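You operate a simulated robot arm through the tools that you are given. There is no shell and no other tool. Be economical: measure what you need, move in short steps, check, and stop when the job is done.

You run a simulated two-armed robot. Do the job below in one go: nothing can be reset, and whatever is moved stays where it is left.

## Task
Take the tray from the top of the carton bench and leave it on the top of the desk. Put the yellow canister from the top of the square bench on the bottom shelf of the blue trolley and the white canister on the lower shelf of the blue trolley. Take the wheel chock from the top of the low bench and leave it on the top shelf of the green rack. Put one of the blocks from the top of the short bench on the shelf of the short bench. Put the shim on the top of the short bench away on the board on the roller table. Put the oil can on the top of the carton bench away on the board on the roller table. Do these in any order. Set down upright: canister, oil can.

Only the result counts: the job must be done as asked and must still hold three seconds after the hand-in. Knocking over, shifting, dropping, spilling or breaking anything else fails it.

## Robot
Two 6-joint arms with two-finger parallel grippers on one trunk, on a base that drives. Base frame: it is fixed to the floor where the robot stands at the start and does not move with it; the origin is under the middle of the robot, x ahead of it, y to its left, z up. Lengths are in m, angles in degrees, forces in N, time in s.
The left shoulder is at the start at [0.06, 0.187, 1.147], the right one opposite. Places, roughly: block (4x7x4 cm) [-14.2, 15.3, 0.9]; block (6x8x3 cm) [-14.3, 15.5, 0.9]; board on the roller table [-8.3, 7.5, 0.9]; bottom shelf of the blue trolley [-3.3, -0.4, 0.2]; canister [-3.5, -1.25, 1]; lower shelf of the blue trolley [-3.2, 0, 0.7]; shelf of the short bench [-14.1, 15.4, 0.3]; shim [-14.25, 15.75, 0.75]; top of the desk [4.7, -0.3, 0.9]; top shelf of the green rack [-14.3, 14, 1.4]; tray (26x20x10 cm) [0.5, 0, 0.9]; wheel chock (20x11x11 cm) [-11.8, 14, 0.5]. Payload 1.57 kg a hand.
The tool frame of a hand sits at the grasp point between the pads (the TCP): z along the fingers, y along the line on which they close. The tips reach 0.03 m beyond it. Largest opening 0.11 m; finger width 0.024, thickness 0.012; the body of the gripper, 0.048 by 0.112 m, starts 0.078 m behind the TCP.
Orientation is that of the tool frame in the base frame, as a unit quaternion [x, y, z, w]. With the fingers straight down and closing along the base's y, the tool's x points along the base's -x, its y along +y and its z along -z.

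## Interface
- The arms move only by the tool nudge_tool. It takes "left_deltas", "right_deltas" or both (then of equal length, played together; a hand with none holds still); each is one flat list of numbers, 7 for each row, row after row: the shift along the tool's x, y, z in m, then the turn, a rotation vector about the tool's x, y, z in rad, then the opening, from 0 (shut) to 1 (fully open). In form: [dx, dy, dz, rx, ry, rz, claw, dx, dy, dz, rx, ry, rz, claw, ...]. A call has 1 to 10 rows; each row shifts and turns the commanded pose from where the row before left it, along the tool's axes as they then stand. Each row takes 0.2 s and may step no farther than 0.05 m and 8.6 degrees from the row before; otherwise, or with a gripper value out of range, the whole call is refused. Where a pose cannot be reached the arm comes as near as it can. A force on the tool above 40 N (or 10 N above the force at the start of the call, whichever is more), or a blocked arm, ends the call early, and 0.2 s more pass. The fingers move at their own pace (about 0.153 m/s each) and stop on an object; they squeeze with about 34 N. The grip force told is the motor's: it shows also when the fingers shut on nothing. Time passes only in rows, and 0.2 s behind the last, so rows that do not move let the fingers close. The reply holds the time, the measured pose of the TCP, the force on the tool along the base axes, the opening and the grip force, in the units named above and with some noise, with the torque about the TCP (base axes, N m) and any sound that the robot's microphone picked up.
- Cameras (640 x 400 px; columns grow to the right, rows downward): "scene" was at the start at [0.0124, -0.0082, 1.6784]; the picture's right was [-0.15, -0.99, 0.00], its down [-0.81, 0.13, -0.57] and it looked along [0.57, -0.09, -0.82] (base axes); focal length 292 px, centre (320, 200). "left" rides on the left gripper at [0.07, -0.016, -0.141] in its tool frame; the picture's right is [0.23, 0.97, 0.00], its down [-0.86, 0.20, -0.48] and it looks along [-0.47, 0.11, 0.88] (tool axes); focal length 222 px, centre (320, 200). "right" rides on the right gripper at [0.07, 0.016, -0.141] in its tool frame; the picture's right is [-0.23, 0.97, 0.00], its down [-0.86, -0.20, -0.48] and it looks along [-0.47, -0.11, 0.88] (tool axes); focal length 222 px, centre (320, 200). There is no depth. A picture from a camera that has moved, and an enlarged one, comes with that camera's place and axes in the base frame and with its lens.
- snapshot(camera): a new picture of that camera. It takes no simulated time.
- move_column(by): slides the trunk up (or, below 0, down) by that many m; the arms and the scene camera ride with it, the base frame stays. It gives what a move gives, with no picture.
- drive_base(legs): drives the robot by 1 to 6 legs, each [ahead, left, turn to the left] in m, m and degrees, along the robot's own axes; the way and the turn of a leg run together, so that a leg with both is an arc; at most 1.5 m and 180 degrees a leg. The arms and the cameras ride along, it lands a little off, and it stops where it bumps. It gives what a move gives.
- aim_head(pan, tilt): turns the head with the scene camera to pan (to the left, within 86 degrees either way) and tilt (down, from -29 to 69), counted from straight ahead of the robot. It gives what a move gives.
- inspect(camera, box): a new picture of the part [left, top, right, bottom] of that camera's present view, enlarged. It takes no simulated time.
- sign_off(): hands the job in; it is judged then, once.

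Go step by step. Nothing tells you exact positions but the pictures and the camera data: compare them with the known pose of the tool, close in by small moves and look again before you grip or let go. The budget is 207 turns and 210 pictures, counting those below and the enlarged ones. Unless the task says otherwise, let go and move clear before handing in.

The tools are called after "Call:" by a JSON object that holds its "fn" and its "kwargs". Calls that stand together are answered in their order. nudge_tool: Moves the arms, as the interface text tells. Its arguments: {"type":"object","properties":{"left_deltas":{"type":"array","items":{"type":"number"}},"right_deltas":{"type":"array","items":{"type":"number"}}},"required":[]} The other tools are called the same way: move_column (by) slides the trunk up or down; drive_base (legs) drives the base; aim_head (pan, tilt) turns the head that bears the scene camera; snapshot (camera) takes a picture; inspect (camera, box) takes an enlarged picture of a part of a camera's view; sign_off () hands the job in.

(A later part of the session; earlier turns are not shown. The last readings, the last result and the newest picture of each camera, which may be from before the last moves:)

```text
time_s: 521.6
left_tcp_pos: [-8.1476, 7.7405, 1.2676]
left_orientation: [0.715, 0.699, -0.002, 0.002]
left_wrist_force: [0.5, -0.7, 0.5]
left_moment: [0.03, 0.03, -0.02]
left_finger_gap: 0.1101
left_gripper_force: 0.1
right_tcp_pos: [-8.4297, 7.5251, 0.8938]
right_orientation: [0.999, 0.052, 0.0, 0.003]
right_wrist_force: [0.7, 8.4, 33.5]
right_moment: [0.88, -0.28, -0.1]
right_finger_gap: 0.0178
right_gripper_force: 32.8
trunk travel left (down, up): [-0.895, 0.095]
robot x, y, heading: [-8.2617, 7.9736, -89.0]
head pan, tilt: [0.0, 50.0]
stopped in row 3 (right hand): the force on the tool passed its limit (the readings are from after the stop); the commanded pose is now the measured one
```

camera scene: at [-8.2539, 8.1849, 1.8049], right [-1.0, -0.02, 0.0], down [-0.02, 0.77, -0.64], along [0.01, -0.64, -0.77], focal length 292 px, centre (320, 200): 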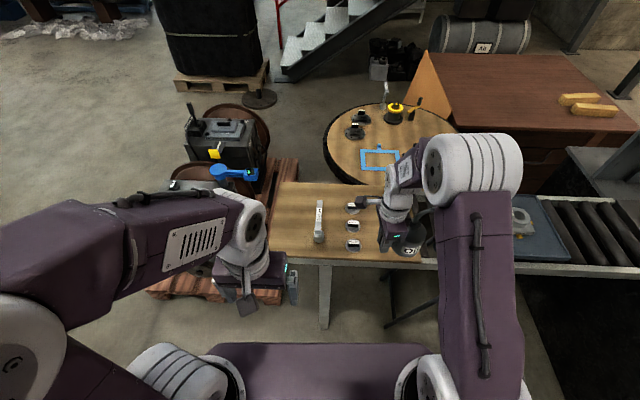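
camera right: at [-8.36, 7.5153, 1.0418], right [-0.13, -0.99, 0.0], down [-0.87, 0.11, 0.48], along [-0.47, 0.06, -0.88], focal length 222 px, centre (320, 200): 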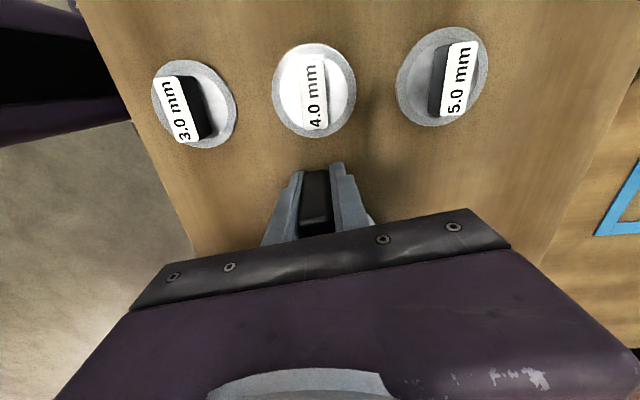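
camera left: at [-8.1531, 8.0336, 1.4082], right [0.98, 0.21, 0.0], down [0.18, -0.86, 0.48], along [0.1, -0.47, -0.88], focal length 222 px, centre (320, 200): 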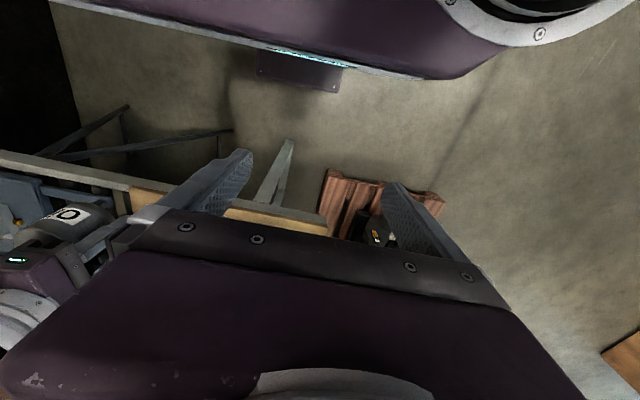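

Contact. Ease 3 mm, release and lift away.

Call:
{"fn": "nudge_tool", "kwargs": {"right_deltas": [0, 0, -0.003, 0, 0, 0, 0, 0, 0, 0, 0, 0, 0, 0.3, 0, 0, 0, 0, 0, 0, 1, 0, 0, 0, 0, 0, 0, 1, 0, 0, -0.02, 0, 0, 0, 1, 0, 0, -0.04, 0, 0, 0, 1, 0, 0, -0.05, 0, 0, 0, 1, 0, 0, -0.05, 0, 0, 0, 1]}}

Call:
{"fn": "snapshot", "kwargs": {"camera": "scene"}}

```text
time_s: 523.4
left_tcp_pos: [-8.1496, 7.7373, 1.2677]
left_orientation: [0.715, 0.699, -0.002, 0.002]
left_wrist_force: [-0.7, 0.2, 0.2]
left_moment: [-0.04, -0.04, 0.01]
left_finger_gap: 0.1098
left_gripper_force: 0.1
right_tcp_pos: [-8.4299, 7.524, 1.0546]
right_orientation: [0.999, 0.051, -0.001, 0.004]
right_wrist_force: [0.0, 0.6, -0.2]
right_moment: [-0.02, -0.02, -0.02]
right_finger_gap: 0.1101
right_gripper_force: 0.0
trunk travel left (down, up): [-0.895, 0.095]
robot x, y, heading: [-8.2633, 7.9696, -88.8]
head pan, tilt: [0.0, 50.0]
```

```text
71 pictures are left
camera scene: at [-8.2643, 7.9597, 1.8048], right [-1.0, -0.02, 0.0], down [-0.01, 0.77, -0.64], along [0.01, -0.64, -0.77], focal length 292 px, centre (320, 200)
```

scene: 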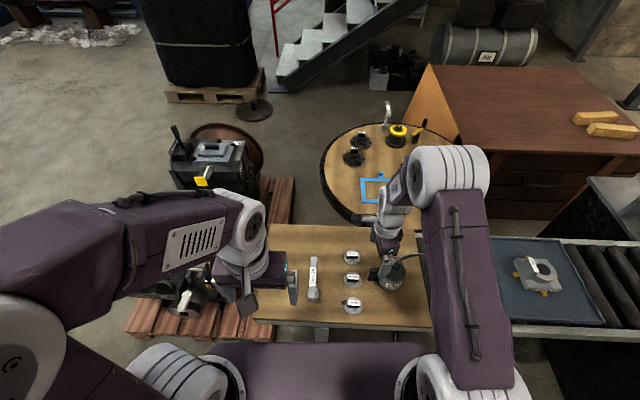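

The oil can stands upright on the board. Back away, turn to face north-west, and look for the short bench, low bench and green rack.

Call:
{"fn": "nudge_tool", "kwargs": {"right_deltas": [0, 0, -0.05, 0, 0, 0, 1, 0, 0, -0.05, 0, 0, 0, 1, 0, -0.045, -0.02, 0, 0, 0, 1, 0, -0.045, 0, 0, 0, 0, 1]}}

Call:
{"fn": "drive_base", "kwargs": {"legs": [[-0.6, 0, 0], [0, 0, -150]]}}

Call:
{"fn": "aim_head", "kwargs": {"pan": 10, "tilt": 12}}

Call:
{"fn": "snapshot", "kwargs": {"camera": "scene"}}

```text
time_s: 524.4
left_tcp_pos: [-8.1509, 7.7379, 1.2668]
left_orientation: [0.715, 0.699, -0.001, 0.001]
left_wrist_force: [-0.7, 0.4, 0.1]
left_moment: [0.0, -0.01, -0.01]
left_finger_gap: 0.1102
left_gripper_force: 0.0
right_tcp_pos: [-8.4375, 7.6145, 1.1724]
right_orientation: [0.999, 0.051, 0.0, 0.004]
right_wrist_force: [0.1, 1.0, -0.1]
right_moment: [-0.02, 0.02, 0.0]
right_finger_gap: 0.11
right_gripper_force: 0.0
trunk travel left (down, up): [-0.895, 0.095]
robot x, y, heading: [-8.2662, 7.9698, -89.0]
head pan, tilt: [0.0, 50.0]
```

```text
time_s: 533.9
left_tcp_pos: [-8.489, 8.7108, 1.2676]
left_orientation: [0.856, -0.517, -0.001, -0.001]
left_wrist_force: [0.2, -0.6, 0.5]
left_moment: [0.0, -0.03, -0.02]
left_finger_gap: 0.1101
left_gripper_force: 0.1
right_tcp_pos: [-8.2974, 8.9583, 1.1713]
right_orientation: [-0.301, 0.954, 0.002, 0.0]
right_wrist_force: [-0.4, 0.8, 1.2]
right_moment: [0.0, 0.0, 0.01]
right_finger_gap: 0.1102
right_gripper_force: 0.2
trunk travel left (down, up): [-0.895, 0.095]
robot x, y, heading: [-8.2749, 8.5641, 120.2]
head pan, tilt: [0.0, 50.0]
```

```text
time_s: 535.0
left_tcp_pos: [-8.4888, 8.7113, 1.2666]
left_orientation: [0.857, -0.516, -0.001, -0.001]
left_wrist_force: [0.5, -0.3, -0.2]
left_moment: [-0.05, 0.02, 0.03]
left_finger_gap: 0.1099
left_gripper_force: 0.1
right_tcp_pos: [-8.2957, 8.9578, 1.1722]
right_orientation: [-0.302, 0.953, 0.003, -0.001]
right_wrist_force: [-0.3, -0.3, 0.1]
right_moment: [-0.01, -0.04, 0.02]
right_finger_gap: 0.11
right_gripper_force: 0.0
trunk travel left (down, up): [-0.895, 0.095]
robot x, y, heading: [-8.275, 8.56, 120.3]
head pan, tilt: [10.0, 12.0]
```

```text
70 pictures are left
camera scene: at [-8.3019, 8.5838, 1.8634], right [0.76, 0.65, 0.0], down [0.13, -0.16, -0.98], along [-0.63, 0.75, -0.21], focal length 292 px, centre (320, 200)
```

scene: 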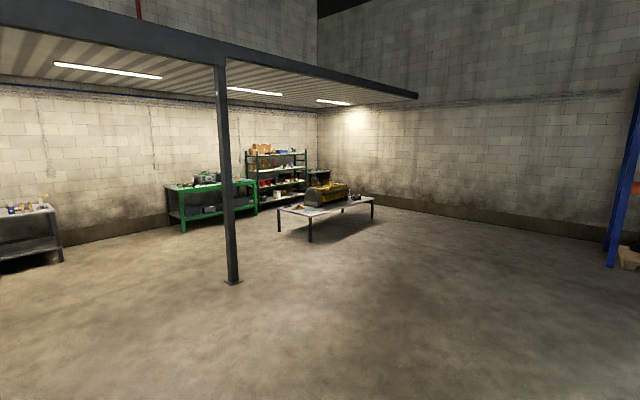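

Call:
{"fn": "inspect", "kwargs": {"camera": "scene", "box": [150, 130, 400, 260]}}

```text
2.56 times, centred on (275, 195) of scene
camera zoom: at [-8.3019, 8.5838, 1.8634], right [0.76, 0.65, 0.0], down [0.13, -0.16, -0.98], along [-0.63, 0.75, -0.21], focal length 746 px, centre (435, 213)
```

zoom: 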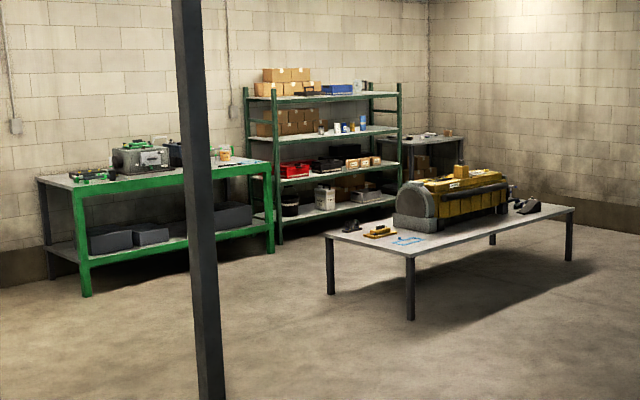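

The low bench (x -12.6…-11.65, y 12.3…14.4) carries the chock at its north-east end; the green rack and the short bench stand behind. I'll drive to the east side of the low bench.

Call:
{"fn": "drive_base", "kwargs": {"legs": [[1.5, 0, 0], [1.5, 0, 0], [1.5, 0, 0], [0.9, 0, 60]]}}

Call:
{"fn": "aim_head", "kwargs": {"pan": -20, "tilt": 30}}

Call:
{"fn": "snapshot", "kwargs": {"camera": "scene"}}

```text
time_s: 560.8
left_tcp_pos: [-11.5069, 12.7822, 1.2665]
left_orientation: [1.0, -0.017, -0.003, 0.0]
left_wrist_force: [-0.4, -0.1, 0.1]
left_moment: [0.03, 0.06, 0.02]
left_finger_gap: 0.1101
left_gripper_force: 0.0
right_tcp_pos: [-11.626, 13.0728, 1.1726]
right_orientation: [0.738, -0.675, -0.002, 0.003]
right_wrist_force: [0.7, 0.4, 0.3]
right_moment: [0.03, 0.0, 0.01]
right_finger_gap: 0.1101
right_gripper_force: 0.0
trunk travel left (down, up): [-0.895, 0.095]
robot x, y, heading: [-11.272, 12.8955, -179.5]
head pan, tilt: [10.0, 12.0]
cut short: leg 4
```

```text
time_s: 561.8
left_tcp_pos: [-11.5077, 12.7811, 1.2661]
left_orientation: [1.0, -0.018, -0.002, -0.001]
left_wrist_force: [0.5, 0.3, 0.1]
left_moment: [-0.01, -0.01, -0.03]
left_finger_gap: 0.11
left_gripper_force: 0.1
right_tcp_pos: [-11.6267, 13.071, 1.1717]
right_orientation: [0.737, -0.676, -0.002, 0.003]
right_wrist_force: [0.1, 0.7, -0.4]
right_moment: [-0.02, -0.02, -0.01]
right_finger_gap: 0.1101
right_gripper_force: 0.1
trunk travel left (down, up): [-0.895, 0.095]
robot x, y, heading: [-11.2673, 12.8958, -179.6]
head pan, tilt: [-20.0, 30.0]
```

```text
68 pictures are left
camera scene: at [-11.2955, 12.929, 1.8344], right [0.34, 0.94, 0.0], down [0.47, -0.17, -0.87], along [-0.82, 0.29, -0.5], focal length 292 px, centre (320, 200)
```

scene: 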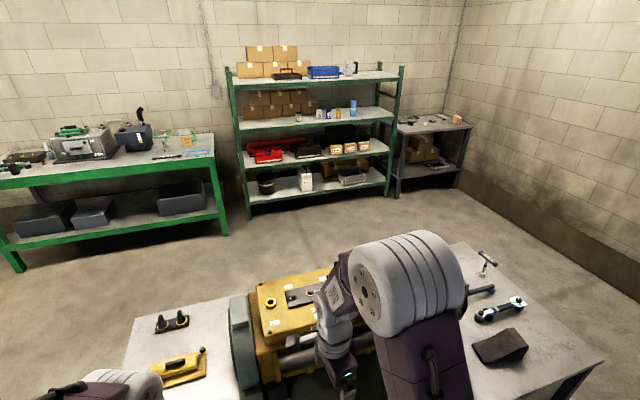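

The chock lies at about (-11.80, 14.0). Strafe right to y≈13.85 and look down at it.

Call:
{"fn": "drive_base", "kwargs": {"legs": [[0, -0.95, 0]]}}

Call:
{"fn": "aim_head", "kwargs": {"pan": -5, "tilt": 60}}

Call:
{"fn": "snapshot", "kwargs": {"camera": "scene"}}

Call:
{"fn": "snapshot", "kwargs": {"camera": "right"}}

```text
time_s: 566.7
left_tcp_pos: [-11.5113, 13.7331, 1.266]
left_orientation: [1.0, -0.021, -0.002, 0.0]
left_wrist_force: [0.2, -0.1, 0.2]
left_moment: [0.02, 0.01, -0.03]
left_finger_gap: 0.1098
left_gripper_force: 0.0
right_tcp_pos: [-11.6289, 14.024, 1.1714]
right_orientation: [0.735, -0.678, -0.003, 0.001]
right_wrist_force: [-0.5, -0.4, -0.1]
right_moment: [-0.03, -0.02, -0.01]
right_finger_gap: 0.1098
right_gripper_force: 0.0
trunk travel left (down, up): [-0.895, 0.095]
robot x, y, heading: [-11.2732, 13.8439, 179.9]
head pan, tilt: [-20.0, 30.0]
```

```text
time_s: 567.7
left_tcp_pos: [-11.5115, 13.7343, 1.2677]
left_orientation: [1.0, -0.021, -0.002, 0.0]
left_wrist_force: [0.3, 0.1, -0.7]
left_moment: [0.03, 0.02, 0.01]
left_finger_gap: 0.1103
left_gripper_force: 0.1
right_tcp_pos: [-11.6274, 14.0248, 1.1718]
right_orientation: [0.735, -0.678, -0.002, 0.002]
right_wrist_force: [-0.5, -0.4, -0.3]
right_moment: [0.03, 0.0, -0.01]
right_finger_gap: 0.11
right_gripper_force: 0.1
trunk travel left (down, up): [-0.895, 0.095]
robot x, y, heading: [-11.272, 13.8481, 180.0]
head pan, tilt: [-5.0, 60.0]
```

```text
67 pictures are left
camera scene: at [-11.2784, 13.8539, 1.7924], right [0.09, 1.0, 0.0], down [0.86, -0.08, -0.5], along [-0.5, 0.04, -0.87], focal length 292 px, centre (320, 200)
```

scene: 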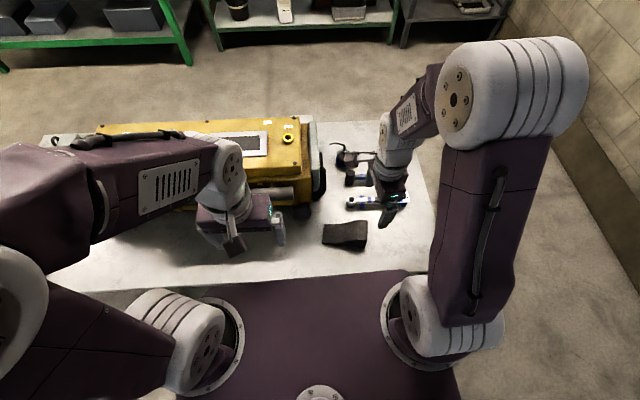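

```text
66 pictures are left
camera right: at [-11.6372, 13.9531, 1.3134], right [-0.99, 0.15, 0.01], down [0.13, 0.87, 0.48], along [0.07, 0.47, -0.88], focal length 222 px, centre (320, 200)
```

right: 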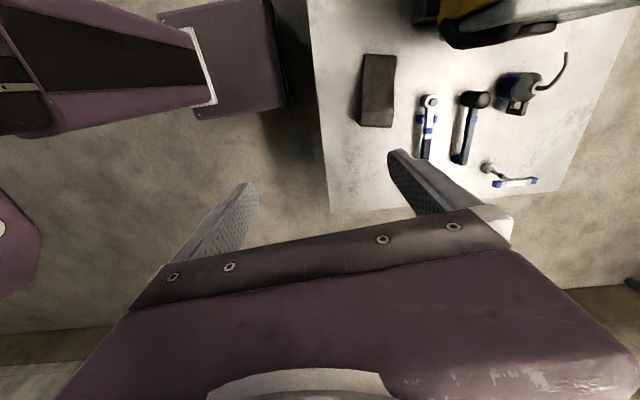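

The chock is ~20 cm along y at (-11.81, 14.01). I'll zoom in on its shape to pick a grasp.

Call:
{"fn": "inspect", "kwargs": {"camera": "scene", "box": [290, 190, 410, 270]}}

Call:
{"fn": "inspect", "kwargs": {"camera": "right", "box": [310, 20, 450, 160]}}

```text
5.00 times, centred on (350, 230) of scene
camera zoom: at [-11.2784, 13.8539, 1.7924], right [0.09, 1.0, 0.0], down [0.86, -0.08, -0.5], along [-0.5, 0.04, -0.87], focal length 1458 px, centre (170, 50)
```

zoom: 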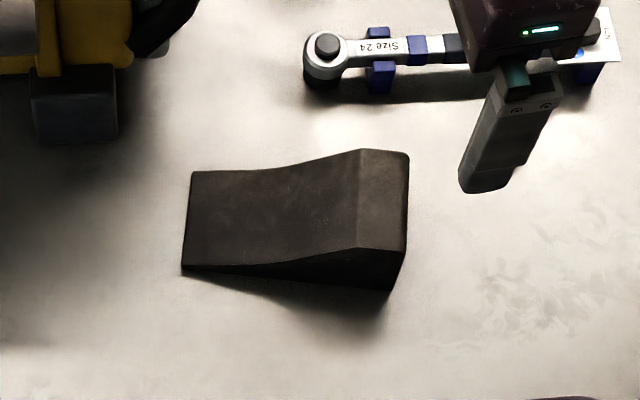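

```text
2.86 times, centred on (380, 90) of right
camera zoom: at [-11.6372, 13.9531, 1.3134], right [-0.99, 0.15, 0.01], down [0.13, 0.87, 0.48], along [0.07, 0.47, -0.88], focal length 635 px, centre (149, 514)
```

zoom: 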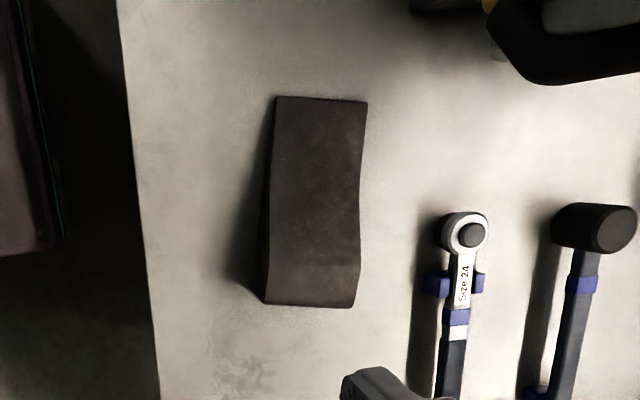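

Width ≈0.10 m: it fits the 0.11 m opening if aligned well (yaw ~9° off y). Raise the left hand, move closer, lower the trunk, and turn the right tool to match.

Call:
{"fn": "nudge_tool", "kwargs": {"left_deltas": [0.02, 0, -0.04, 0, 0, 0, 1, 0, 0, -0.045, 0, 0, 0, 1, 0, 0, -0.045, 0, 0, 0, 1, 0, 0, -0.045, 0, 0, 0, 1], "right_deltas": [0, 0, 0, 0, 0, 0.12, 1, 0, 0, 0, 0, 0, 0.12, 1, 0, 0.03, 0, 0, 0, 0, 1, 0, 0.03, 0, 0, 0, 0, 1]}}

Call:
{"fn": "drive_base", "kwargs": {"legs": [[0.06, 0, 0]]}}

Call:
{"fn": "move_column", "kwargs": {"by": -0.4}}

Call:
{"fn": "snapshot", "kwargs": {"camera": "right"}}

```text
time_s: 568.7
left_tcp_pos: [-11.5128, 13.7421, 1.4368]
left_orientation: [1.0, -0.021, -0.002, 0.0]
left_wrist_force: [-0.2, -0.2, 0.2]
left_moment: [-0.05, 0.02, 0.01]
left_finger_gap: 0.11
left_gripper_force: 0.1
left hand out of reach, approached as far as the arm can: row 1, 2, 3
right_tcp_pos: [-11.6862, 14.0326, 1.1716]
right_orientation: [-0.649, 0.761, 0.001, -0.002]
right_wrist_force: [-1.1, -0.7, 0.2]
right_moment: [0.0, -0.01, 0.05]
right_finger_gap: 0.11
right_gripper_force: 0.1
trunk travel left (down, up): [-0.895, 0.095]
robot x, y, heading: [-11.2745, 13.8426, 180.1]
head pan, tilt: [-5.0, 60.0]
```

```text
time_s: 569.7
left_tcp_pos: [-11.561, 13.7427, 1.4385]
left_orientation: [1.0, -0.021, -0.007, -0.001]
left_wrist_force: [1.4, -0.1, 0.7]
left_moment: [0.02, 0.13, 0.01]
left_finger_gap: 0.1099
left_gripper_force: 0.0
right_tcp_pos: [-11.7357, 14.0329, 1.1749]
right_orientation: [-0.65, 0.76, 0.005, -0.005]
right_wrist_force: [1.0, -0.8, -0.2]
right_moment: [-0.01, 0.07, 0.01]
right_finger_gap: 0.11
right_gripper_force: 0.1
trunk travel left (down, up): [-0.895, 0.095]
robot x, y, heading: [-11.3363, 13.8432, 179.9]
head pan, tilt: [-5.0, 60.0]
```

```text
time_s: 573.5
left_tcp_pos: [-11.5723, 13.7424, 1.0362]
left_orientation: [1.0, -0.021, -0.001, 0.0]
left_wrist_force: [0.5, 0.2, 0.5]
left_moment: [-0.05, -0.01, 0.01]
left_finger_gap: 0.1099
left_gripper_force: 0.2
right_tcp_pos: [-11.7451, 14.0328, 0.771]
right_orientation: [-0.65, 0.76, 0.001, -0.002]
right_wrist_force: [-0.4, 0.2, -0.8]
right_moment: [-0.01, -0.03, 0.01]
right_finger_gap: 0.1099
right_gripper_force: 0.1
trunk travel left (down, up): [-0.495, 0.495]
robot x, y, heading: [-11.3326, 13.8438, 180.3]
head pan, tilt: [-5.0, 60.0]
```

```text
63 pictures are left
camera right: at [-11.7723, 13.9658, 0.9128], right [-0.93, 0.38, 0.0], down [0.33, 0.81, 0.48], along [0.18, 0.44, -0.88], focal length 222 px, centre (320, 200)
```

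right: 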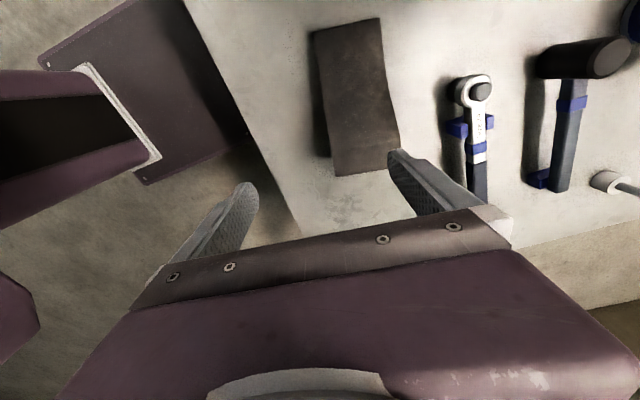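

Yaw is aligned. Shift 6.6 cm along the closing axis to centre over the chock and descend to z≈0.63.

Call:
{"fn": "nudge_tool", "kwargs": {"right_deltas": [0.002, 0.033, 0, 0, 0, 0, 1, 0.002, 0.033, 0, 0, 0, 0, 1, 0, 0, 0.045, 0, 0, 0, 1, 0, 0, 0.045, 0, 0, 0, 1, 0, 0, 0.045, 0, 0, 0, 1]}}

Call:
{"fn": "snapshot", "kwargs": {"camera": "right"}}

```text
time_s: 574.7
left_tcp_pos: [-11.5733, 13.742, 1.0355]
left_orientation: [1.0, -0.021, -0.002, 0.001]
left_wrist_force: [0.0, 1.1, 0.1]
left_moment: [0.0, -0.02, -0.02]
left_finger_gap: 0.1101
left_gripper_force: 0.0
right_tcp_pos: [-11.8126, 14.0389, 0.6336]
right_orientation: [-0.65, 0.76, 0.002, -0.002]
right_wrist_force: [0.0, -0.1, -0.3]
right_moment: [-0.03, 0.02, -0.01]
right_finger_gap: 0.1099
right_gripper_force: 0.0
trunk travel left (down, up): [-0.495, 0.495]
robot x, y, heading: [-11.3327, 13.8453, 179.8]
head pan, tilt: [-5.0, 60.0]
```

```text
62 pictures are left
camera right: at [-11.8385, 13.9721, 0.7749], right [-0.93, 0.38, 0.01], down [0.33, 0.81, 0.48], along [0.18, 0.44, -0.88], focal length 222 px, centre (320, 200)
```

right: 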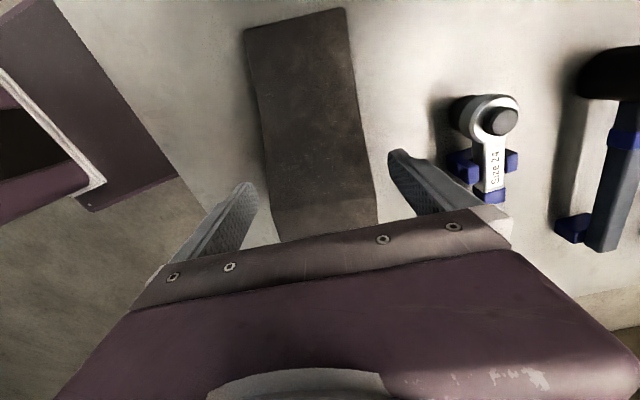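

Nearly centred; 6 mm correction needed. Apply and descend 4 cm more, then check again.

Call:
{"fn": "nudge_tool", "kwargs": {"right_deltas": [0, -0.006, 0, 0, 0, 0, 1, 0, 0, 0.02, 0, 0, 0, 1, 0, 0, 0.018, 0, 0, 0, 1]}}

Call:
{"fn": "inspect", "kwargs": {"camera": "right", "box": [200, 80, 440, 260]}}

```text
time_s: 575.5
left_tcp_pos: [-11.5717, 13.7416, 1.0361]
left_orientation: [1.0, -0.021, -0.002, 0.0]
left_wrist_force: [-0.5, -1.2, 0.6]
left_moment: [0.01, 0.0, 0.0]
left_finger_gap: 0.1099
left_gripper_force: 0.1
right_tcp_pos: [-11.8054, 14.0383, 0.5974]
right_orientation: [-0.649, 0.761, 0.001, -0.002]
right_wrist_force: [0.4, 0.7, 0.4]
right_moment: [-0.01, 0.0, -0.03]
right_finger_gap: 0.1099
right_gripper_force: 0.0
trunk travel left (down, up): [-0.495, 0.495]
robot x, y, heading: [-11.3306, 13.8437, 180.0]
head pan, tilt: [-5.0, 60.0]
```

```text
2.22 times, centred on (320, 170) of right
camera zoom: at [-11.8323, 13.9716, 0.7386], right [-0.93, 0.38, 0.01], down [0.33, 0.81, 0.48], along [0.18, 0.44, -0.88], focal length 494 px, centre (320, 267)
```

zoom: 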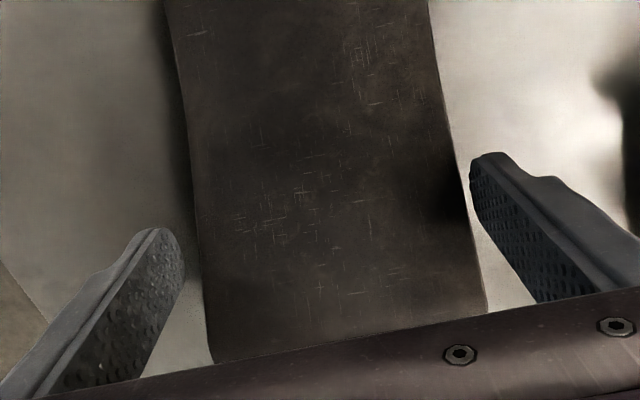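

Fits with a few mm to spare; shift +2 mm and descend slowly with the force guard.

Call:
{"fn": "nudge_tool", "kwargs": {"right_deltas": [0, 0.002, 0.006, 0, 0, 0, 1, 0, 0, 0.012, 0, 0, 0, 1, 0, 0, 0.012, 0, 0, 0, 1, 0, 0, 0.012, 0, 0, 0, 1]}}

Call:
{"fn": "inspect", "kwargs": {"camera": "right", "box": [200, 80, 440, 260]}}

```text
time_s: 576.5
left_tcp_pos: [-11.5721, 13.7422, 1.0356]
left_orientation: [1.0, -0.021, -0.001, 0.0]
left_wrist_force: [-0.6, 0.4, 0.2]
left_moment: [-0.03, 0.01, 0.0]
left_finger_gap: 0.11
left_gripper_force: 0.1
right_tcp_pos: [-11.8091, 14.0394, 0.5563]
right_orientation: [-0.649, 0.761, 0.002, -0.003]
right_wrist_force: [0.1, -0.3, 0.8]
right_moment: [-0.01, 0.04, 0.01]
right_finger_gap: 0.1102
right_gripper_force: 0.1
trunk travel left (down, up): [-0.495, 0.495]
robot x, y, heading: [-11.3329, 13.8431, 179.7]
head pan, tilt: [-5.0, 60.0]
```

```text
2.22 times, centred on (320, 170) of right
camera zoom: at [-11.8352, 13.9721, 0.6978], right [-0.93, 0.38, 0.01], down [0.33, 0.81, 0.48], along [0.18, 0.44, -0.88], focal length 494 px, centre (320, 267)
```

zoom: 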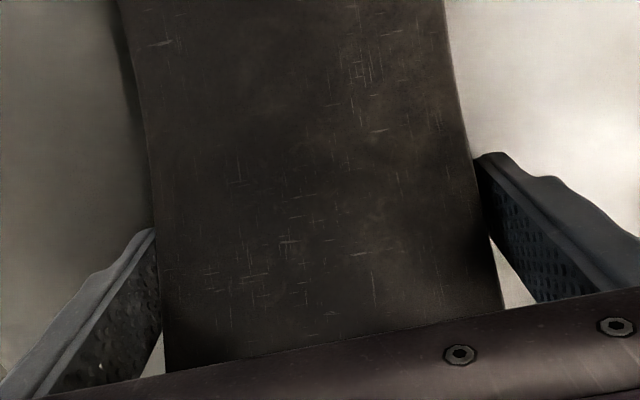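

The fingers straddle the chock. Lower 2 cm more, close, and test lift.

Call:
{"fn": "nudge_tool", "kwargs": {"right_deltas": [0, 0, 0.008, 0, 0, 0, 1, 0, 0, 0.008, 0, 0, 0, 1, 0, 0, 0.004, 0, 0, 0, 1, 0, 0, 0, 0, 0, 0, 0, 0, 0, 0, 0, 0, 0, 0, 0, 0, 0, 0, 0, 0, 0]}}

Call:
{"fn": "nudge_tool", "kwargs": {"right_deltas": [0, 0, -0.005, 0, 0, 0, 0, 0, 0, -0.015, 0, 0, 0, 0, 0, 0, -0.03, 0, 0, 0, 0]}}

Call:
{"fn": "inspect", "kwargs": {"camera": "scene", "box": [270, 150, 470, 290]}}

```text
time_s: 577.9
left_tcp_pos: [-11.5728, 13.7423, 1.0365]
left_orientation: [1.0, -0.021, -0.002, 0.0]
left_wrist_force: [-0.2, -0.3, -1.1]
left_moment: [-0.02, -0.02, 0.0]
left_finger_gap: 0.1102
left_gripper_force: 0.0
right_tcp_pos: [-11.8088, 14.0375, 0.5365]
right_orientation: [-0.65, 0.76, 0.001, -0.003]
right_wrist_force: [-1.8, 1.5, 3.4]
right_moment: [-0.2, -0.28, -0.27]
right_finger_gap: 0.101
right_gripper_force: 33.8
trunk travel left (down, up): [-0.495, 0.495]
robot x, y, heading: [-11.3359, 13.8445, 179.9]
head pan, tilt: [-5.0, 60.0]
```

```text
time_s: 578.7
left_tcp_pos: [-11.5718, 13.7421, 1.0358]
left_orientation: [1.0, -0.021, -0.001, 0.0]
left_wrist_force: [0.8, 0.7, 1.8]
left_moment: [-0.01, -0.02, -0.01]
left_finger_gap: 0.11
left_gripper_force: 0.0
right_tcp_pos: [-11.8065, 14.038, 0.5866]
right_orientation: [-0.65, 0.76, 0.002, -0.001]
right_wrist_force: [-0.9, 0.4, -5.4]
right_moment: [0.02, 0.01, 0.02]
right_finger_gap: 0.101
right_gripper_force: 34.0
trunk travel left (down, up): [-0.495, 0.495]
robot x, y, heading: [-11.3314, 13.8462, 179.9]
head pan, tilt: [-5.0, 60.0]
```

```text
2.86 times, centred on (370, 220) of scene
camera zoom: at [-11.3383, 13.8534, 1.3922], right [0.09, 1.0, 0.0], down [0.86, -0.08, -0.5], along [-0.5, 0.04, -0.87], focal length 833 px, centre (177, 143)
```

zoom: 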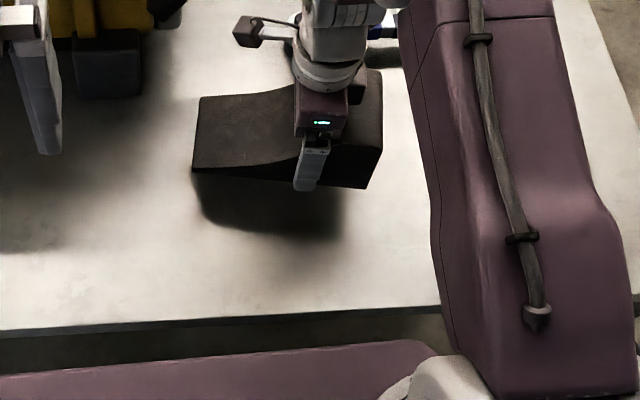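

Chock is held and balanced. Raise it and drive around the north end of the low bench toward the rack.

Call:
{"fn": "nudge_tool", "kwargs": {"right_deltas": [0, 0, -0.04, 0, 0, 0, 0, 0, 0, -0.04, 0, 0, 0, 0, 0, 0, -0.04, 0, 0, 0, 0]}}

Call:
{"fn": "move_column", "kwargs": {"by": 0.4}}

Call:
{"fn": "drive_base", "kwargs": {"legs": [[-0.45, 0, 0], [0, -1.4, 0], [1.2, 0, 0], [1.2, 0, 0], [0, 0.75, 0]]}}

Call:
{"fn": "aim_head", "kwargs": {"pan": -5, "tilt": 15}}

Call:
{"fn": "snapshot", "kwargs": {"camera": "scene"}}

```text
time_s: 579.5
left_tcp_pos: [-11.5725, 13.7414, 1.0358]
left_orientation: [1.0, -0.021, -0.002, 0.0]
left_wrist_force: [0.4, -0.7, -0.2]
left_moment: [0.02, 0.0, 0.01]
left_finger_gap: 0.1098
left_gripper_force: 0.0
right_tcp_pos: [-11.8055, 14.0384, 0.7097]
right_orientation: [-0.649, 0.761, 0.001, -0.002]
right_wrist_force: [-0.2, 1.0, -5.9]
right_moment: [0.02, -0.01, 0.0]
right_finger_gap: 0.1011
right_gripper_force: 33.7
trunk travel left (down, up): [-0.495, 0.495]
robot x, y, heading: [-11.3324, 13.8414, 179.9]
head pan, tilt: [-5.0, 60.0]
```

```text
time_s: 583.3
left_tcp_pos: [-11.5731, 13.7409, 1.4361]
left_orientation: [1.0, -0.021, -0.001, 0.0]
left_wrist_force: [-0.5, -0.4, 0.0]
left_moment: [-0.02, -0.01, 0.05]
left_finger_gap: 0.1099
left_gripper_force: 0.0
right_tcp_pos: [-11.8068, 14.0374, 1.1075]
right_orientation: [-0.649, 0.761, 0.002, -0.002]
right_wrist_force: [-0.6, -0.1, -4.7]
right_moment: [0.0, -0.01, 0.01]
right_finger_gap: 0.1008
right_gripper_force: 34.1
trunk travel left (down, up): [-0.895, 0.095]
robot x, y, heading: [-11.3341, 13.8424, 180.0]
head pan, tilt: [-5.0, 60.0]
```

```text
time_s: 607.6
left_tcp_pos: [-13.5277, 14.4452, 1.436]
left_orientation: [0.999, -0.035, -0.002, 0.001]
left_wrist_force: [-0.3, 0.0, 0.2]
left_moment: [-0.04, -0.07, -0.02]
left_finger_gap: 0.11
left_gripper_force: 0.0
right_tcp_pos: [-13.7524, 14.7491, 1.1082]
right_orientation: [-0.639, 0.77, 0.0, -0.002]
right_wrist_force: [-0.3, -0.9, -5.5]
right_moment: [0.0, -0.01, 0.05]
right_finger_gap: 0.1008
right_gripper_force: 34.2
trunk travel left (down, up): [-0.895, 0.095]
robot x, y, heading: [-13.2837, 14.5439, 178.4]
head pan, tilt: [-5.0, 60.0]
```

```text
time_s: 608.7
left_tcp_pos: [-13.5267, 14.444, 1.4353]
left_orientation: [0.999, -0.035, -0.002, 0.0]
left_wrist_force: [0.0, 0.3, 0.4]
left_moment: [0.03, -0.05, 0.01]
left_finger_gap: 0.1101
left_gripper_force: 0.1
right_tcp_pos: [-13.7519, 14.7469, 1.1075]
right_orientation: [-0.64, 0.769, 0.001, -0.002]
right_wrist_force: [-0.9, 0.1, -5.3]
right_moment: [0.01, 0.03, 0.0]
right_finger_gap: 0.1004
right_gripper_force: 34.0
trunk travel left (down, up): [-0.895, 0.095]
robot x, y, heading: [-13.2857, 14.5377, 178.4]
head pan, tilt: [-5.0, 15.0]
```

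```text
58 pictures are left
camera scene: at [-13.3164, 14.5524, 1.8585], right [0.12, 0.99, 0.0], down [0.26, -0.03, -0.97], along [-0.96, 0.11, -0.26], focal length 292 px, centre (320, 200)
```

scene: 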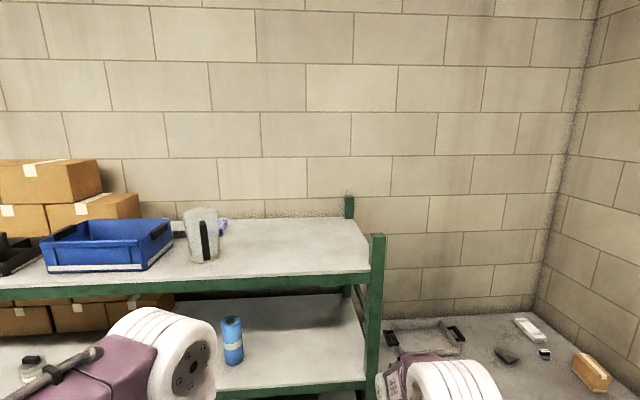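

Top shelf z≈1.416, front edge x≈-14.1, free between the jug (y≈14.27) and the right post (y≈14.8). Raise the chock to about 1.52 first.

Call:
{"fn": "move_column", "kwargs": {"by": 0.09}}

Call:
{"fn": "nudge_tool", "kwargs": {"right_deltas": [-0.007, -0.03, -0.035, 0, 0, 0, 0, -0.007, -0.03, -0.035, 0, 0, 0, 0, 0, 0, -0.045, 0, 0, 0, 0, 0, 0, -0.045, 0, 0, 0, 0, 0, 0, -0.045, 0, 0, 0, 0, 0, 0, -0.045, 0, 0, 0, 0, 0, 0, -0.045, 0, 0, 0, 0, 0, 0, -0.03, 0, 0, 0, 0]}}

Call:
{"fn": "snapshot", "kwargs": {"camera": "scene"}}

```text
time_s: 610.0
left_tcp_pos: [-13.5263, 14.4434, 1.5262]
left_orientation: [0.999, -0.035, -0.002, 0.0]
left_wrist_force: [0.4, 0.2, 0.1]
left_moment: [0.0, 0.01, 0.01]
left_finger_gap: 0.1101
left_gripper_force: 0.0
right_tcp_pos: [-13.7526, 14.7477, 1.1986]
right_orientation: [-0.638, 0.77, 0.001, -0.003]
right_wrist_force: [0.4, -0.2, -5.1]
right_moment: [-0.01, 0.01, 0.01]
right_finger_gap: 0.1006
right_gripper_force: 33.7
trunk travel left (down, up): [-0.985, 0.005]
robot x, y, heading: [-13.2876, 14.5427, 178.4]
head pan, tilt: [-5.0, 15.0]
```

```text
time_s: 611.8
left_tcp_pos: [-13.5261, 14.4441, 1.5252]
left_orientation: [0.999, -0.035, -0.002, -0.001]
left_wrist_force: [0.5, 0.0, -0.9]
left_moment: [0.03, 0.0, 0.05]
left_finger_gap: 0.11
left_gripper_force: 0.0
right_tcp_pos: [-13.688, 14.7484, 1.5239]
right_orientation: [-0.639, 0.77, 0.002, -0.002]
right_wrist_force: [-0.4, -0.9, -5.3]
right_moment: [0.03, -0.01, -0.04]
right_finger_gap: 0.1006
right_gripper_force: 34.1
trunk travel left (down, up): [-0.985, 0.005]
robot x, y, heading: [-13.2831, 14.5408, 178.4]
head pan, tilt: [-5.0, 15.0]
```

```text
57 pictures are left
camera scene: at [-13.3162, 14.5519, 1.9485], right [0.12, 0.99, 0.0], down [0.26, -0.03, -0.97], along [-0.96, 0.11, -0.26], focal length 292 px, centre (320, 200)
```

scene: 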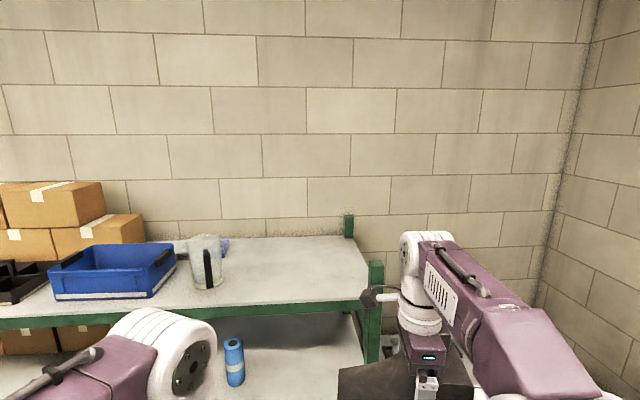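

Height is good (chock bottom ≈7 cm above the shelf). Strafe left 0.155 and go ahead 0.40, then check.

Call:
{"fn": "drive_base", "kwargs": {"legs": [[0, 0.155, 1.5], [0.38, 0, 0]]}}

Call:
{"fn": "aim_head", "kwargs": {"pan": -15, "tilt": 35}}

Call:
{"fn": "snapshot", "kwargs": {"camera": "scene"}}

Call:
{"fn": "snapshot", "kwargs": {"camera": "right"}}

```text
time_s: 615.2
left_tcp_pos: [-13.9006, 14.2819, 1.5266]
left_orientation: [1.0, -0.021, -0.003, 0.0]
left_wrist_force: [1.2, 0.1, 0.0]
left_moment: [-0.03, 0.02, 0.02]
left_finger_gap: 0.1102
left_gripper_force: 0.0
right_tcp_pos: [-14.0708, 14.5817, 1.524]
right_orientation: [-0.649, 0.761, 0.002, -0.003]
right_wrist_force: [0.6, -0.1, -5.5]
right_moment: [-0.02, 0.0, 0.02]
right_finger_gap: 0.1008
right_gripper_force: 33.6
trunk travel left (down, up): [-0.985, 0.005]
robot x, y, heading: [-13.665, 14.3815, 179.9]
head pan, tilt: [-5.0, 15.0]
```

```text
time_s: 616.0
left_tcp_pos: [-13.9034, 14.2823, 1.5254]
left_orientation: [1.0, -0.021, -0.002, 0.0]
left_wrist_force: [0.7, 0.1, 0.6]
left_moment: [0.01, 0.01, 0.01]
left_finger_gap: 0.1099
left_gripper_force: 0.1
right_tcp_pos: [-14.0735, 14.5813, 1.5224]
right_orientation: [-0.649, 0.761, 0.001, -0.003]
right_wrist_force: [0.8, 0.4, -5.9]
right_moment: [0.03, -0.02, -0.02]
right_finger_gap: 0.1004
right_gripper_force: 34.1
trunk travel left (down, up): [-0.985, 0.005]
robot x, y, heading: [-13.6634, 14.3848, 179.8]
head pan, tilt: [-15.0, 35.0]
```

```text
56 pictures are left
camera scene: at [-13.6888, 14.41, 1.9166], right [0.26, 0.97, 0.0], down [0.55, -0.15, -0.82], along [-0.79, 0.21, -0.57], focal length 292 px, centre (320, 200)
```

scene: 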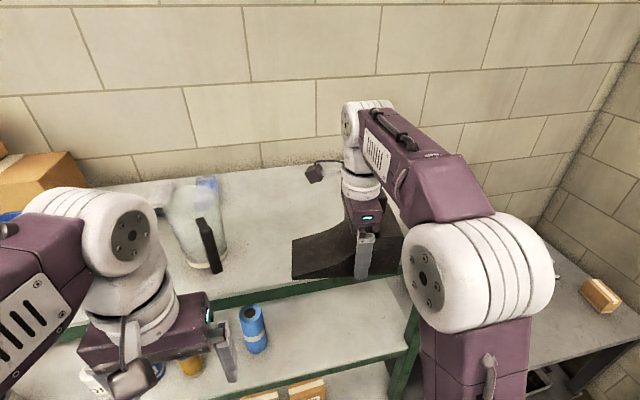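

```text
55 pictures are left
camera right: at [-14.1001, 14.5146, 1.6645], right [-0.93, 0.38, 0.0], down [0.33, 0.81, 0.48], along [0.18, 0.44, -0.88], focal length 222 px, centre (320, 200)
```

right: 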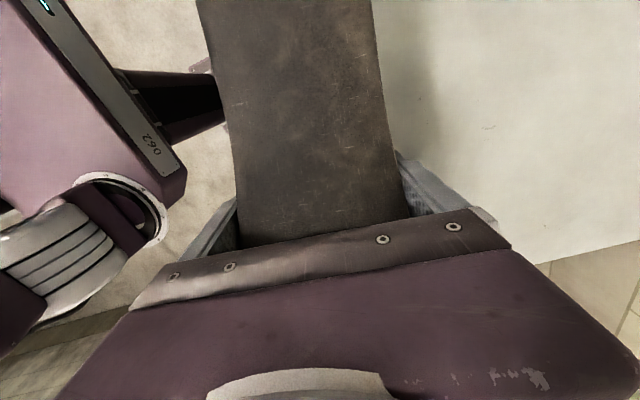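

Go ahead another 0.11 m, then lower onto the shelf.

Call:
{"fn": "drive_base", "kwargs": {"legs": [[0.11, 0, 0]]}}

Call:
{"fn": "nudge_tool", "kwargs": {"right_deltas": [0, 0, 0.015, 0, 0, 0, 0, 0, 0, 0.015, 0, 0, 0, 0, 0, 0, 0.01, 0, 0, 0, 0]}}

Call:
{"fn": "snapshot", "kwargs": {"camera": "scene"}}

```text
time_s: 617.2
left_tcp_pos: [-14.0018, 14.2815, 1.528]
left_orientation: [1.0, -0.021, -0.005, 0.0]
left_wrist_force: [0.3, 1.0, 1.0]
left_moment: [-0.02, 0.08, 0.02]
left_finger_gap: 0.1098
left_gripper_force: 0.1
right_tcp_pos: [-14.1716, 14.5814, 1.5277]
right_orientation: [-0.65, 0.76, 0.004, -0.005]
right_wrist_force: [2.1, -0.3, -5.9]
right_moment: [-0.02, 0.09, 0.02]
right_finger_gap: 0.1004
right_gripper_force: 34.1
trunk travel left (down, up): [-0.985, 0.005]
robot x, y, heading: [-13.7739, 14.3842, 179.9]
head pan, tilt: [-15.0, 35.0]
```

```text
time_s: 618.0
left_tcp_pos: [-14.0119, 14.2812, 1.5268]
left_orientation: [1.0, -0.021, -0.002, 0.001]
left_wrist_force: [0.1, -0.1, 0.6]
left_moment: [0.04, 0.03, -0.01]
left_finger_gap: 0.11
left_gripper_force: 0.2
right_tcp_pos: [-14.1801, 14.5806, 1.4853]
right_orientation: [-0.649, 0.761, 0.002, -0.003]
right_wrist_force: [0.2, -0.3, -5.1]
right_moment: [0.01, 0.01, 0.01]
right_finger_gap: 0.1005
right_gripper_force: 33.9
trunk travel left (down, up): [-0.985, 0.005]
robot x, y, heading: [-13.7742, 14.3855, 179.9]
head pan, tilt: [-15.0, 35.0]
```

```text
54 pictures are left
camera scene: at [-13.7963, 14.4097, 1.9166], right [0.26, 0.97, 0.0], down [0.55, -0.15, -0.82], along [-0.79, 0.21, -0.57], focal length 292 px, centre (320, 200)
```

scene: 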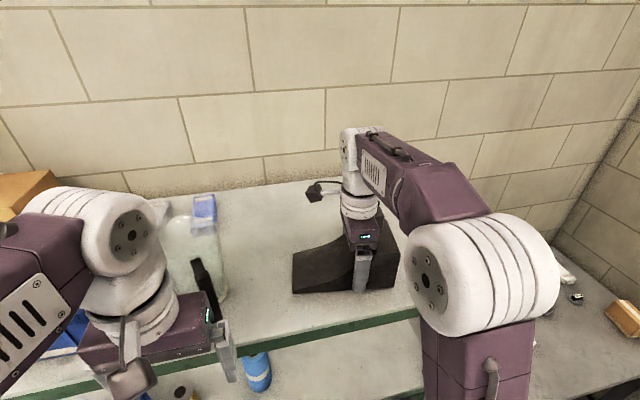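

Call:
{"fn": "nudge_tool", "kwargs": {"right_deltas": [0, 0, 0.008, 0, 0, 0, 0, 0, 0, 0.008, 0, 0, 0, 0, 0, 0, 0.006, 0, 0, 0, 0, 0, 0, 0.005, 0, 0, 0, 0]}}

```text
time_s: 618.5
left_tcp_pos: [-14.011, 14.2794, 1.5242]
left_orientation: [1.0, -0.021, -0.002, -0.001]
left_wrist_force: [0.6, 0.1, 0.6]
left_moment: [0.03, 0.04, -0.01]
left_finger_gap: 0.11
left_gripper_force: 0.0
right_tcp_pos: [-14.1835, 14.5805, 1.4761]
right_orientation: [-0.649, 0.761, 0.008, -0.009]
right_wrist_force: [-0.5, -1.3, 10.3]
right_moment: [0.09, -0.68, 0.12]
right_finger_gap: 0.1003
right_gripper_force: 34.6
trunk travel left (down, up): [-0.985, 0.005]
robot x, y, heading: [-13.7743, 14.3833, 179.9]
head pan, tilt: [-15.0, 35.0]
stopped in row 2 (right hand): the force on the tool passed its limit (the readings are from after the stop); the commanded pose is now the measured one
```

Contact, mostly at the chock's front edge—maybe a slight lip at the shelf front. Lift 1.5 cm, move 4 cm farther in, lower again.

Call:
{"fn": "nudge_tool", "kwargs": {"right_deltas": [0, 0, -0.018, 0, 0, 0, 0]}}

Call:
{"fn": "drive_base", "kwargs": {"legs": [[0.04, 0, 0]]}}

Call:
{"fn": "nudge_tool", "kwargs": {"right_deltas": [0, 0, 0.006, 0, 0, 0, 0, 0, 0, 0.006, 0, 0, 0, 0, 0, 0, 0.005, 0, 0, 0, 0, 0, 0, 0.004, 0, 0, 0, 0]}}

Call:
{"fn": "inspect", "kwargs": {"camera": "scene", "box": [260, 180, 440, 340]}}

```text
time_s: 618.9
left_tcp_pos: [-14.0146, 14.2835, 1.5258]
left_orientation: [1.0, -0.021, -0.002, 0.0]
left_wrist_force: [-0.1, 0.7, -0.2]
left_moment: [-0.05, 0.01, 0.01]
left_finger_gap: 0.1099
left_gripper_force: 0.0
right_tcp_pos: [-14.1859, 14.5829, 1.4937]
right_orientation: [-0.648, 0.761, 0.007, -0.007]
right_wrist_force: [-0.3, -0.6, -5.2]
right_moment: [-0.03, 0.0, 0.03]
right_finger_gap: 0.1006
right_gripper_force: 34.0
trunk travel left (down, up): [-0.985, 0.005]
robot x, y, heading: [-13.7735, 14.3819, 179.8]
head pan, tilt: [-15.0, 35.0]
```

```text
time_s: 619.8
left_tcp_pos: [-14.0402, 14.2813, 1.5275]
left_orientation: [1.0, -0.02, -0.006, 0.0]
left_wrist_force: [0.8, 0.4, 0.1]
left_moment: [0.0, 0.1, 0.02]
left_finger_gap: 0.1098
left_gripper_force: 0.1
right_tcp_pos: [-14.2144, 14.5819, 1.4987]
right_orientation: [-0.649, 0.76, 0.01, -0.011]
right_wrist_force: [1.9, 0.0, -4.1]
right_moment: [0.01, 0.11, 0.01]
right_finger_gap: 0.1002
right_gripper_force: 33.6
trunk travel left (down, up): [-0.985, 0.005]
robot x, y, heading: [-13.8115, 14.3816, 180.2]
head pan, tilt: [-15.0, 35.0]
```

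```text
time_s: 620.8
left_tcp_pos: [-14.0478, 14.2798, 1.5274]
left_orientation: [1.0, -0.021, -0.004, -0.001]
left_wrist_force: [-0.9, 0.8, -0.1]
left_moment: [-0.03, 0.0, 0.01]
left_finger_gap: 0.11
left_gripper_force: 0.1
right_tcp_pos: [-14.2198, 14.5816, 1.4761]
right_orientation: [-0.648, 0.761, 0.01, -0.01]
right_wrist_force: [5.8, 2.6, 26.5]
right_moment: [0.04, -1.82, 0.16]
right_finger_gap: 0.1006
right_gripper_force: 33.7
trunk travel left (down, up): [-0.985, 0.005]
robot x, y, heading: [-13.8138, 14.3868, 180.2]
head pan, tilt: [-15.0, 35.0]
```

```text
2.50 times, centred on (350, 260) of scene
camera zoom: at [-13.8308, 14.4092, 1.9175], right [0.26, 0.97, 0.0], down [0.55, -0.15, -0.82], along [-0.79, 0.21, -0.57], focal length 729 px, centre (245, 50)
```

zoom: 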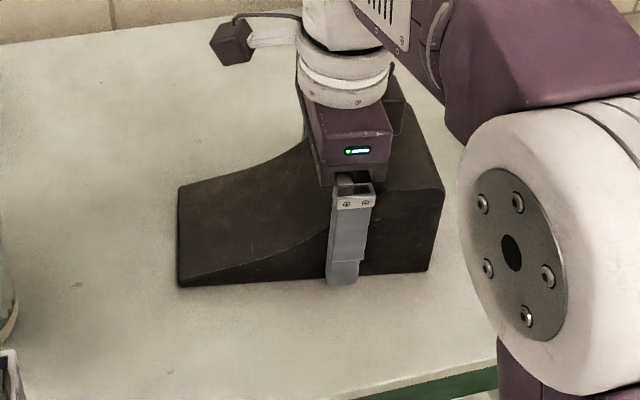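

The chock rests well inside the shelf. Release, raise straight up, and back away.

Call:
{"fn": "nudge_tool", "kwargs": {"right_deltas": [0, 0, -0.003, 0, 0, 0, 0, 0, 0, 0, 0, 0, 0, 1, 0, 0, 0, 0, 0, 0, 1, 0, 0, -0.015, 0, 0, 0, 1, 0, 0, -0.02, 0, 0, 0, 1, 0, 0, -0.03, 0, 0, 0, 1, 0, 0, -0.035, 0, 0, 0, 1]}}

Call:
{"fn": "snapshot", "kwargs": {"camera": "scene"}}

```text
time_s: 622.4
left_tcp_pos: [-14.0526, 14.281, 1.5251]
left_orientation: [1.0, -0.021, -0.002, 0.0]
left_wrist_force: [0.5, -0.6, -0.9]
left_moment: [-0.02, 0.0, 0.01]
left_finger_gap: 0.1102
left_gripper_force: 0.1
right_tcp_pos: [-14.2201, 14.5835, 1.5764]
right_orientation: [-0.649, 0.76, 0.008, -0.009]
right_wrist_force: [0.7, 0.4, -1.1]
right_moment: [-0.03, 0.0, -0.01]
right_finger_gap: 0.1104
right_gripper_force: 0.1
trunk travel left (down, up): [-0.985, 0.005]
robot x, y, heading: [-13.8124, 14.3847, 179.8]
head pan, tilt: [-15.0, 35.0]
```

```text
52 pictures are left
camera scene: at [-13.8373, 14.4094, 1.9166], right [0.26, 0.97, 0.0], down [0.55, -0.15, -0.82], along [-0.79, 0.21, -0.57], focal length 292 px, centre (320, 200)
```

scene: 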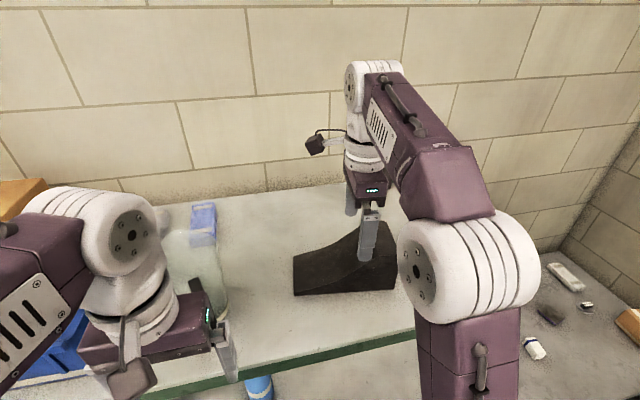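

Call:
{"fn": "nudge_tool", "kwargs": {"right_deltas": [0, 0, -0.03, 0, 0, 0, 1, 0, 0, -0.02, 0, 0, 0, 1]}}

Call:
{"fn": "drive_base", "kwargs": {"legs": [[-0.5, 0, 0], [0, -0.9, 0]]}}

Call:
{"fn": "aim_head", "kwargs": {"pan": -8, "tilt": 42}}

Call:
{"fn": "snapshot", "kwargs": {"camera": "scene"}}

```text
time_s: 623.0
left_tcp_pos: [-14.053, 14.2814, 1.5265]
left_orientation: [1.0, -0.021, -0.002, 0.0]
left_wrist_force: [-0.1, 0.5, 0.8]
left_moment: [0.02, -0.01, 0.02]
left_finger_gap: 0.11
left_gripper_force: 0.1
right_tcp_pos: [-14.2142, 14.5826, 1.6148]
right_orientation: [-0.649, 0.761, 0.009, -0.009]
right_wrist_force: [-0.3, 0.7, 0.3]
right_moment: [-0.01, 0.02, 0.0]
right_finger_gap: 0.11
right_gripper_force: 0.0
right hand out of reach, approached as far as the arm can: row 2
trunk travel left (down, up): [-0.985, 0.005]
robot x, y, heading: [-13.812, 14.3851, 179.9]
head pan, tilt: [-15.0, 35.0]
```

```text
time_s: 630.3
left_tcp_pos: [-13.5436, 15.1754, 1.5267]
left_orientation: [1.0, -0.025, -0.002, 0.0]
left_wrist_force: [-0.2, 0.3, 0.5]
left_moment: [0.01, -0.03, 0.04]
left_finger_gap: 0.1099
left_gripper_force: 0.0
right_tcp_pos: [-13.7029, 15.477, 1.6159]
right_orientation: [-0.646, 0.763, 0.01, -0.009]
right_wrist_force: [-0.2, -0.2, -0.2]
right_moment: [0.02, 0.0, 0.01]
right_finger_gap: 0.1102
right_gripper_force: 0.0
trunk travel left (down, up): [-0.985, 0.005]
robot x, y, heading: [-13.3063, 15.2795, 179.4]
head pan, tilt: [-15.0, 35.0]
```

```text
time_s: 631.0
left_tcp_pos: [-13.5435, 15.1763, 1.5271]
left_orientation: [1.0, -0.025, -0.002, -0.001]
left_wrist_force: [0.3, -0.6, 0.4]
left_moment: [-0.05, 0.03, -0.02]
left_finger_gap: 0.11
left_gripper_force: 0.0
right_tcp_pos: [-13.7036, 15.4779, 1.6162]
right_orientation: [-0.645, 0.764, 0.009, -0.01]
right_wrist_force: [-0.4, 0.1, 0.2]
right_moment: [0.03, 0.02, -0.05]
right_finger_gap: 0.1101
right_gripper_force: 0.0
trunk travel left (down, up): [-0.985, 0.005]
robot x, y, heading: [-13.3029, 15.2779, 179.3]
head pan, tilt: [-8.0, 42.0]
```

```text
51 pictures are left
camera scene: at [-13.3257, 15.2913, 1.9061], right [0.15, 0.99, 0.0], down [0.66, -0.1, -0.74], along [-0.74, 0.11, -0.67], focal length 292 px, centre (320, 200)
```

scene: 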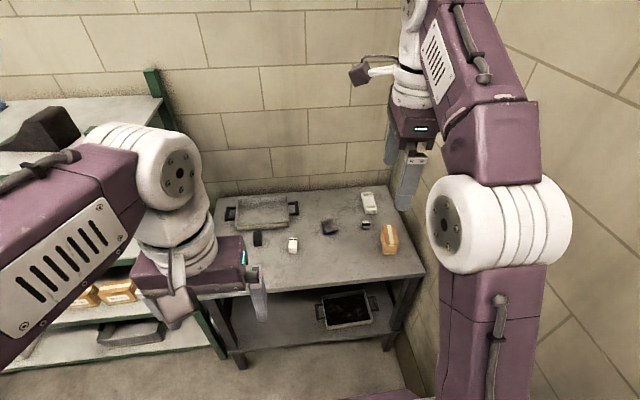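

The chock sits on the top shelf. Zoom in on the short bench to identify blocks and shim.

Call:
{"fn": "inspect", "kwargs": {"camera": "scene", "box": [210, 170, 430, 290]}}

Call:
{"fn": "inspect", "kwargs": {"camera": "scene", "box": [210, 260, 430, 380]}}

```text
2.91 times, centred on (320, 230) of scene
camera zoom: at [-13.3257, 15.2913, 1.9061], right [0.15, 0.99, 0.0], down [0.66, -0.1, -0.74], along [-0.74, 0.11, -0.67], focal length 848 px, centre (320, 113)
```

zoom: 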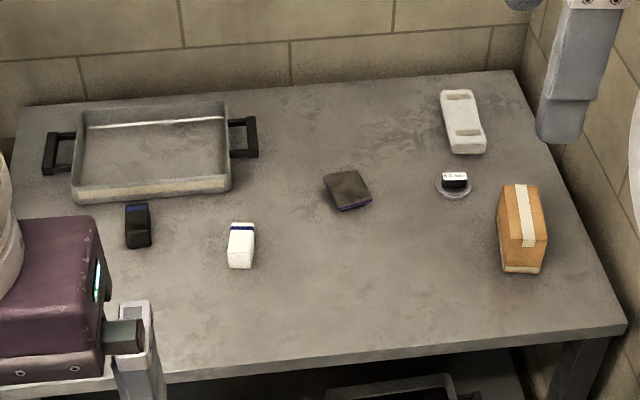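

```text
2.91 times, centred on (320, 320) of scene
camera zoom: at [-13.3257, 15.2913, 1.9061], right [0.15, 0.99, 0.0], down [0.66, -0.1, -0.74], along [-0.74, 0.11, -0.67], focal length 848 px, centre (320, -149)
```

zoom: 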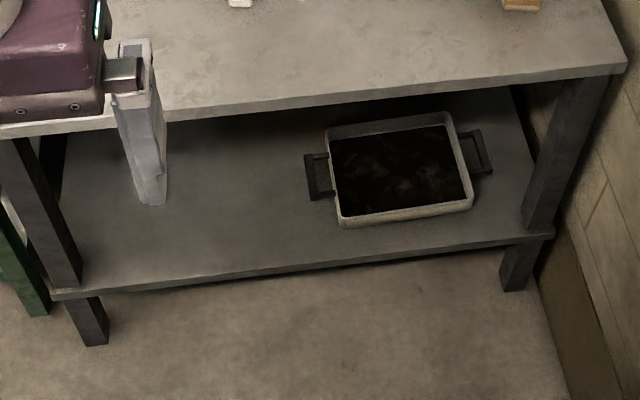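

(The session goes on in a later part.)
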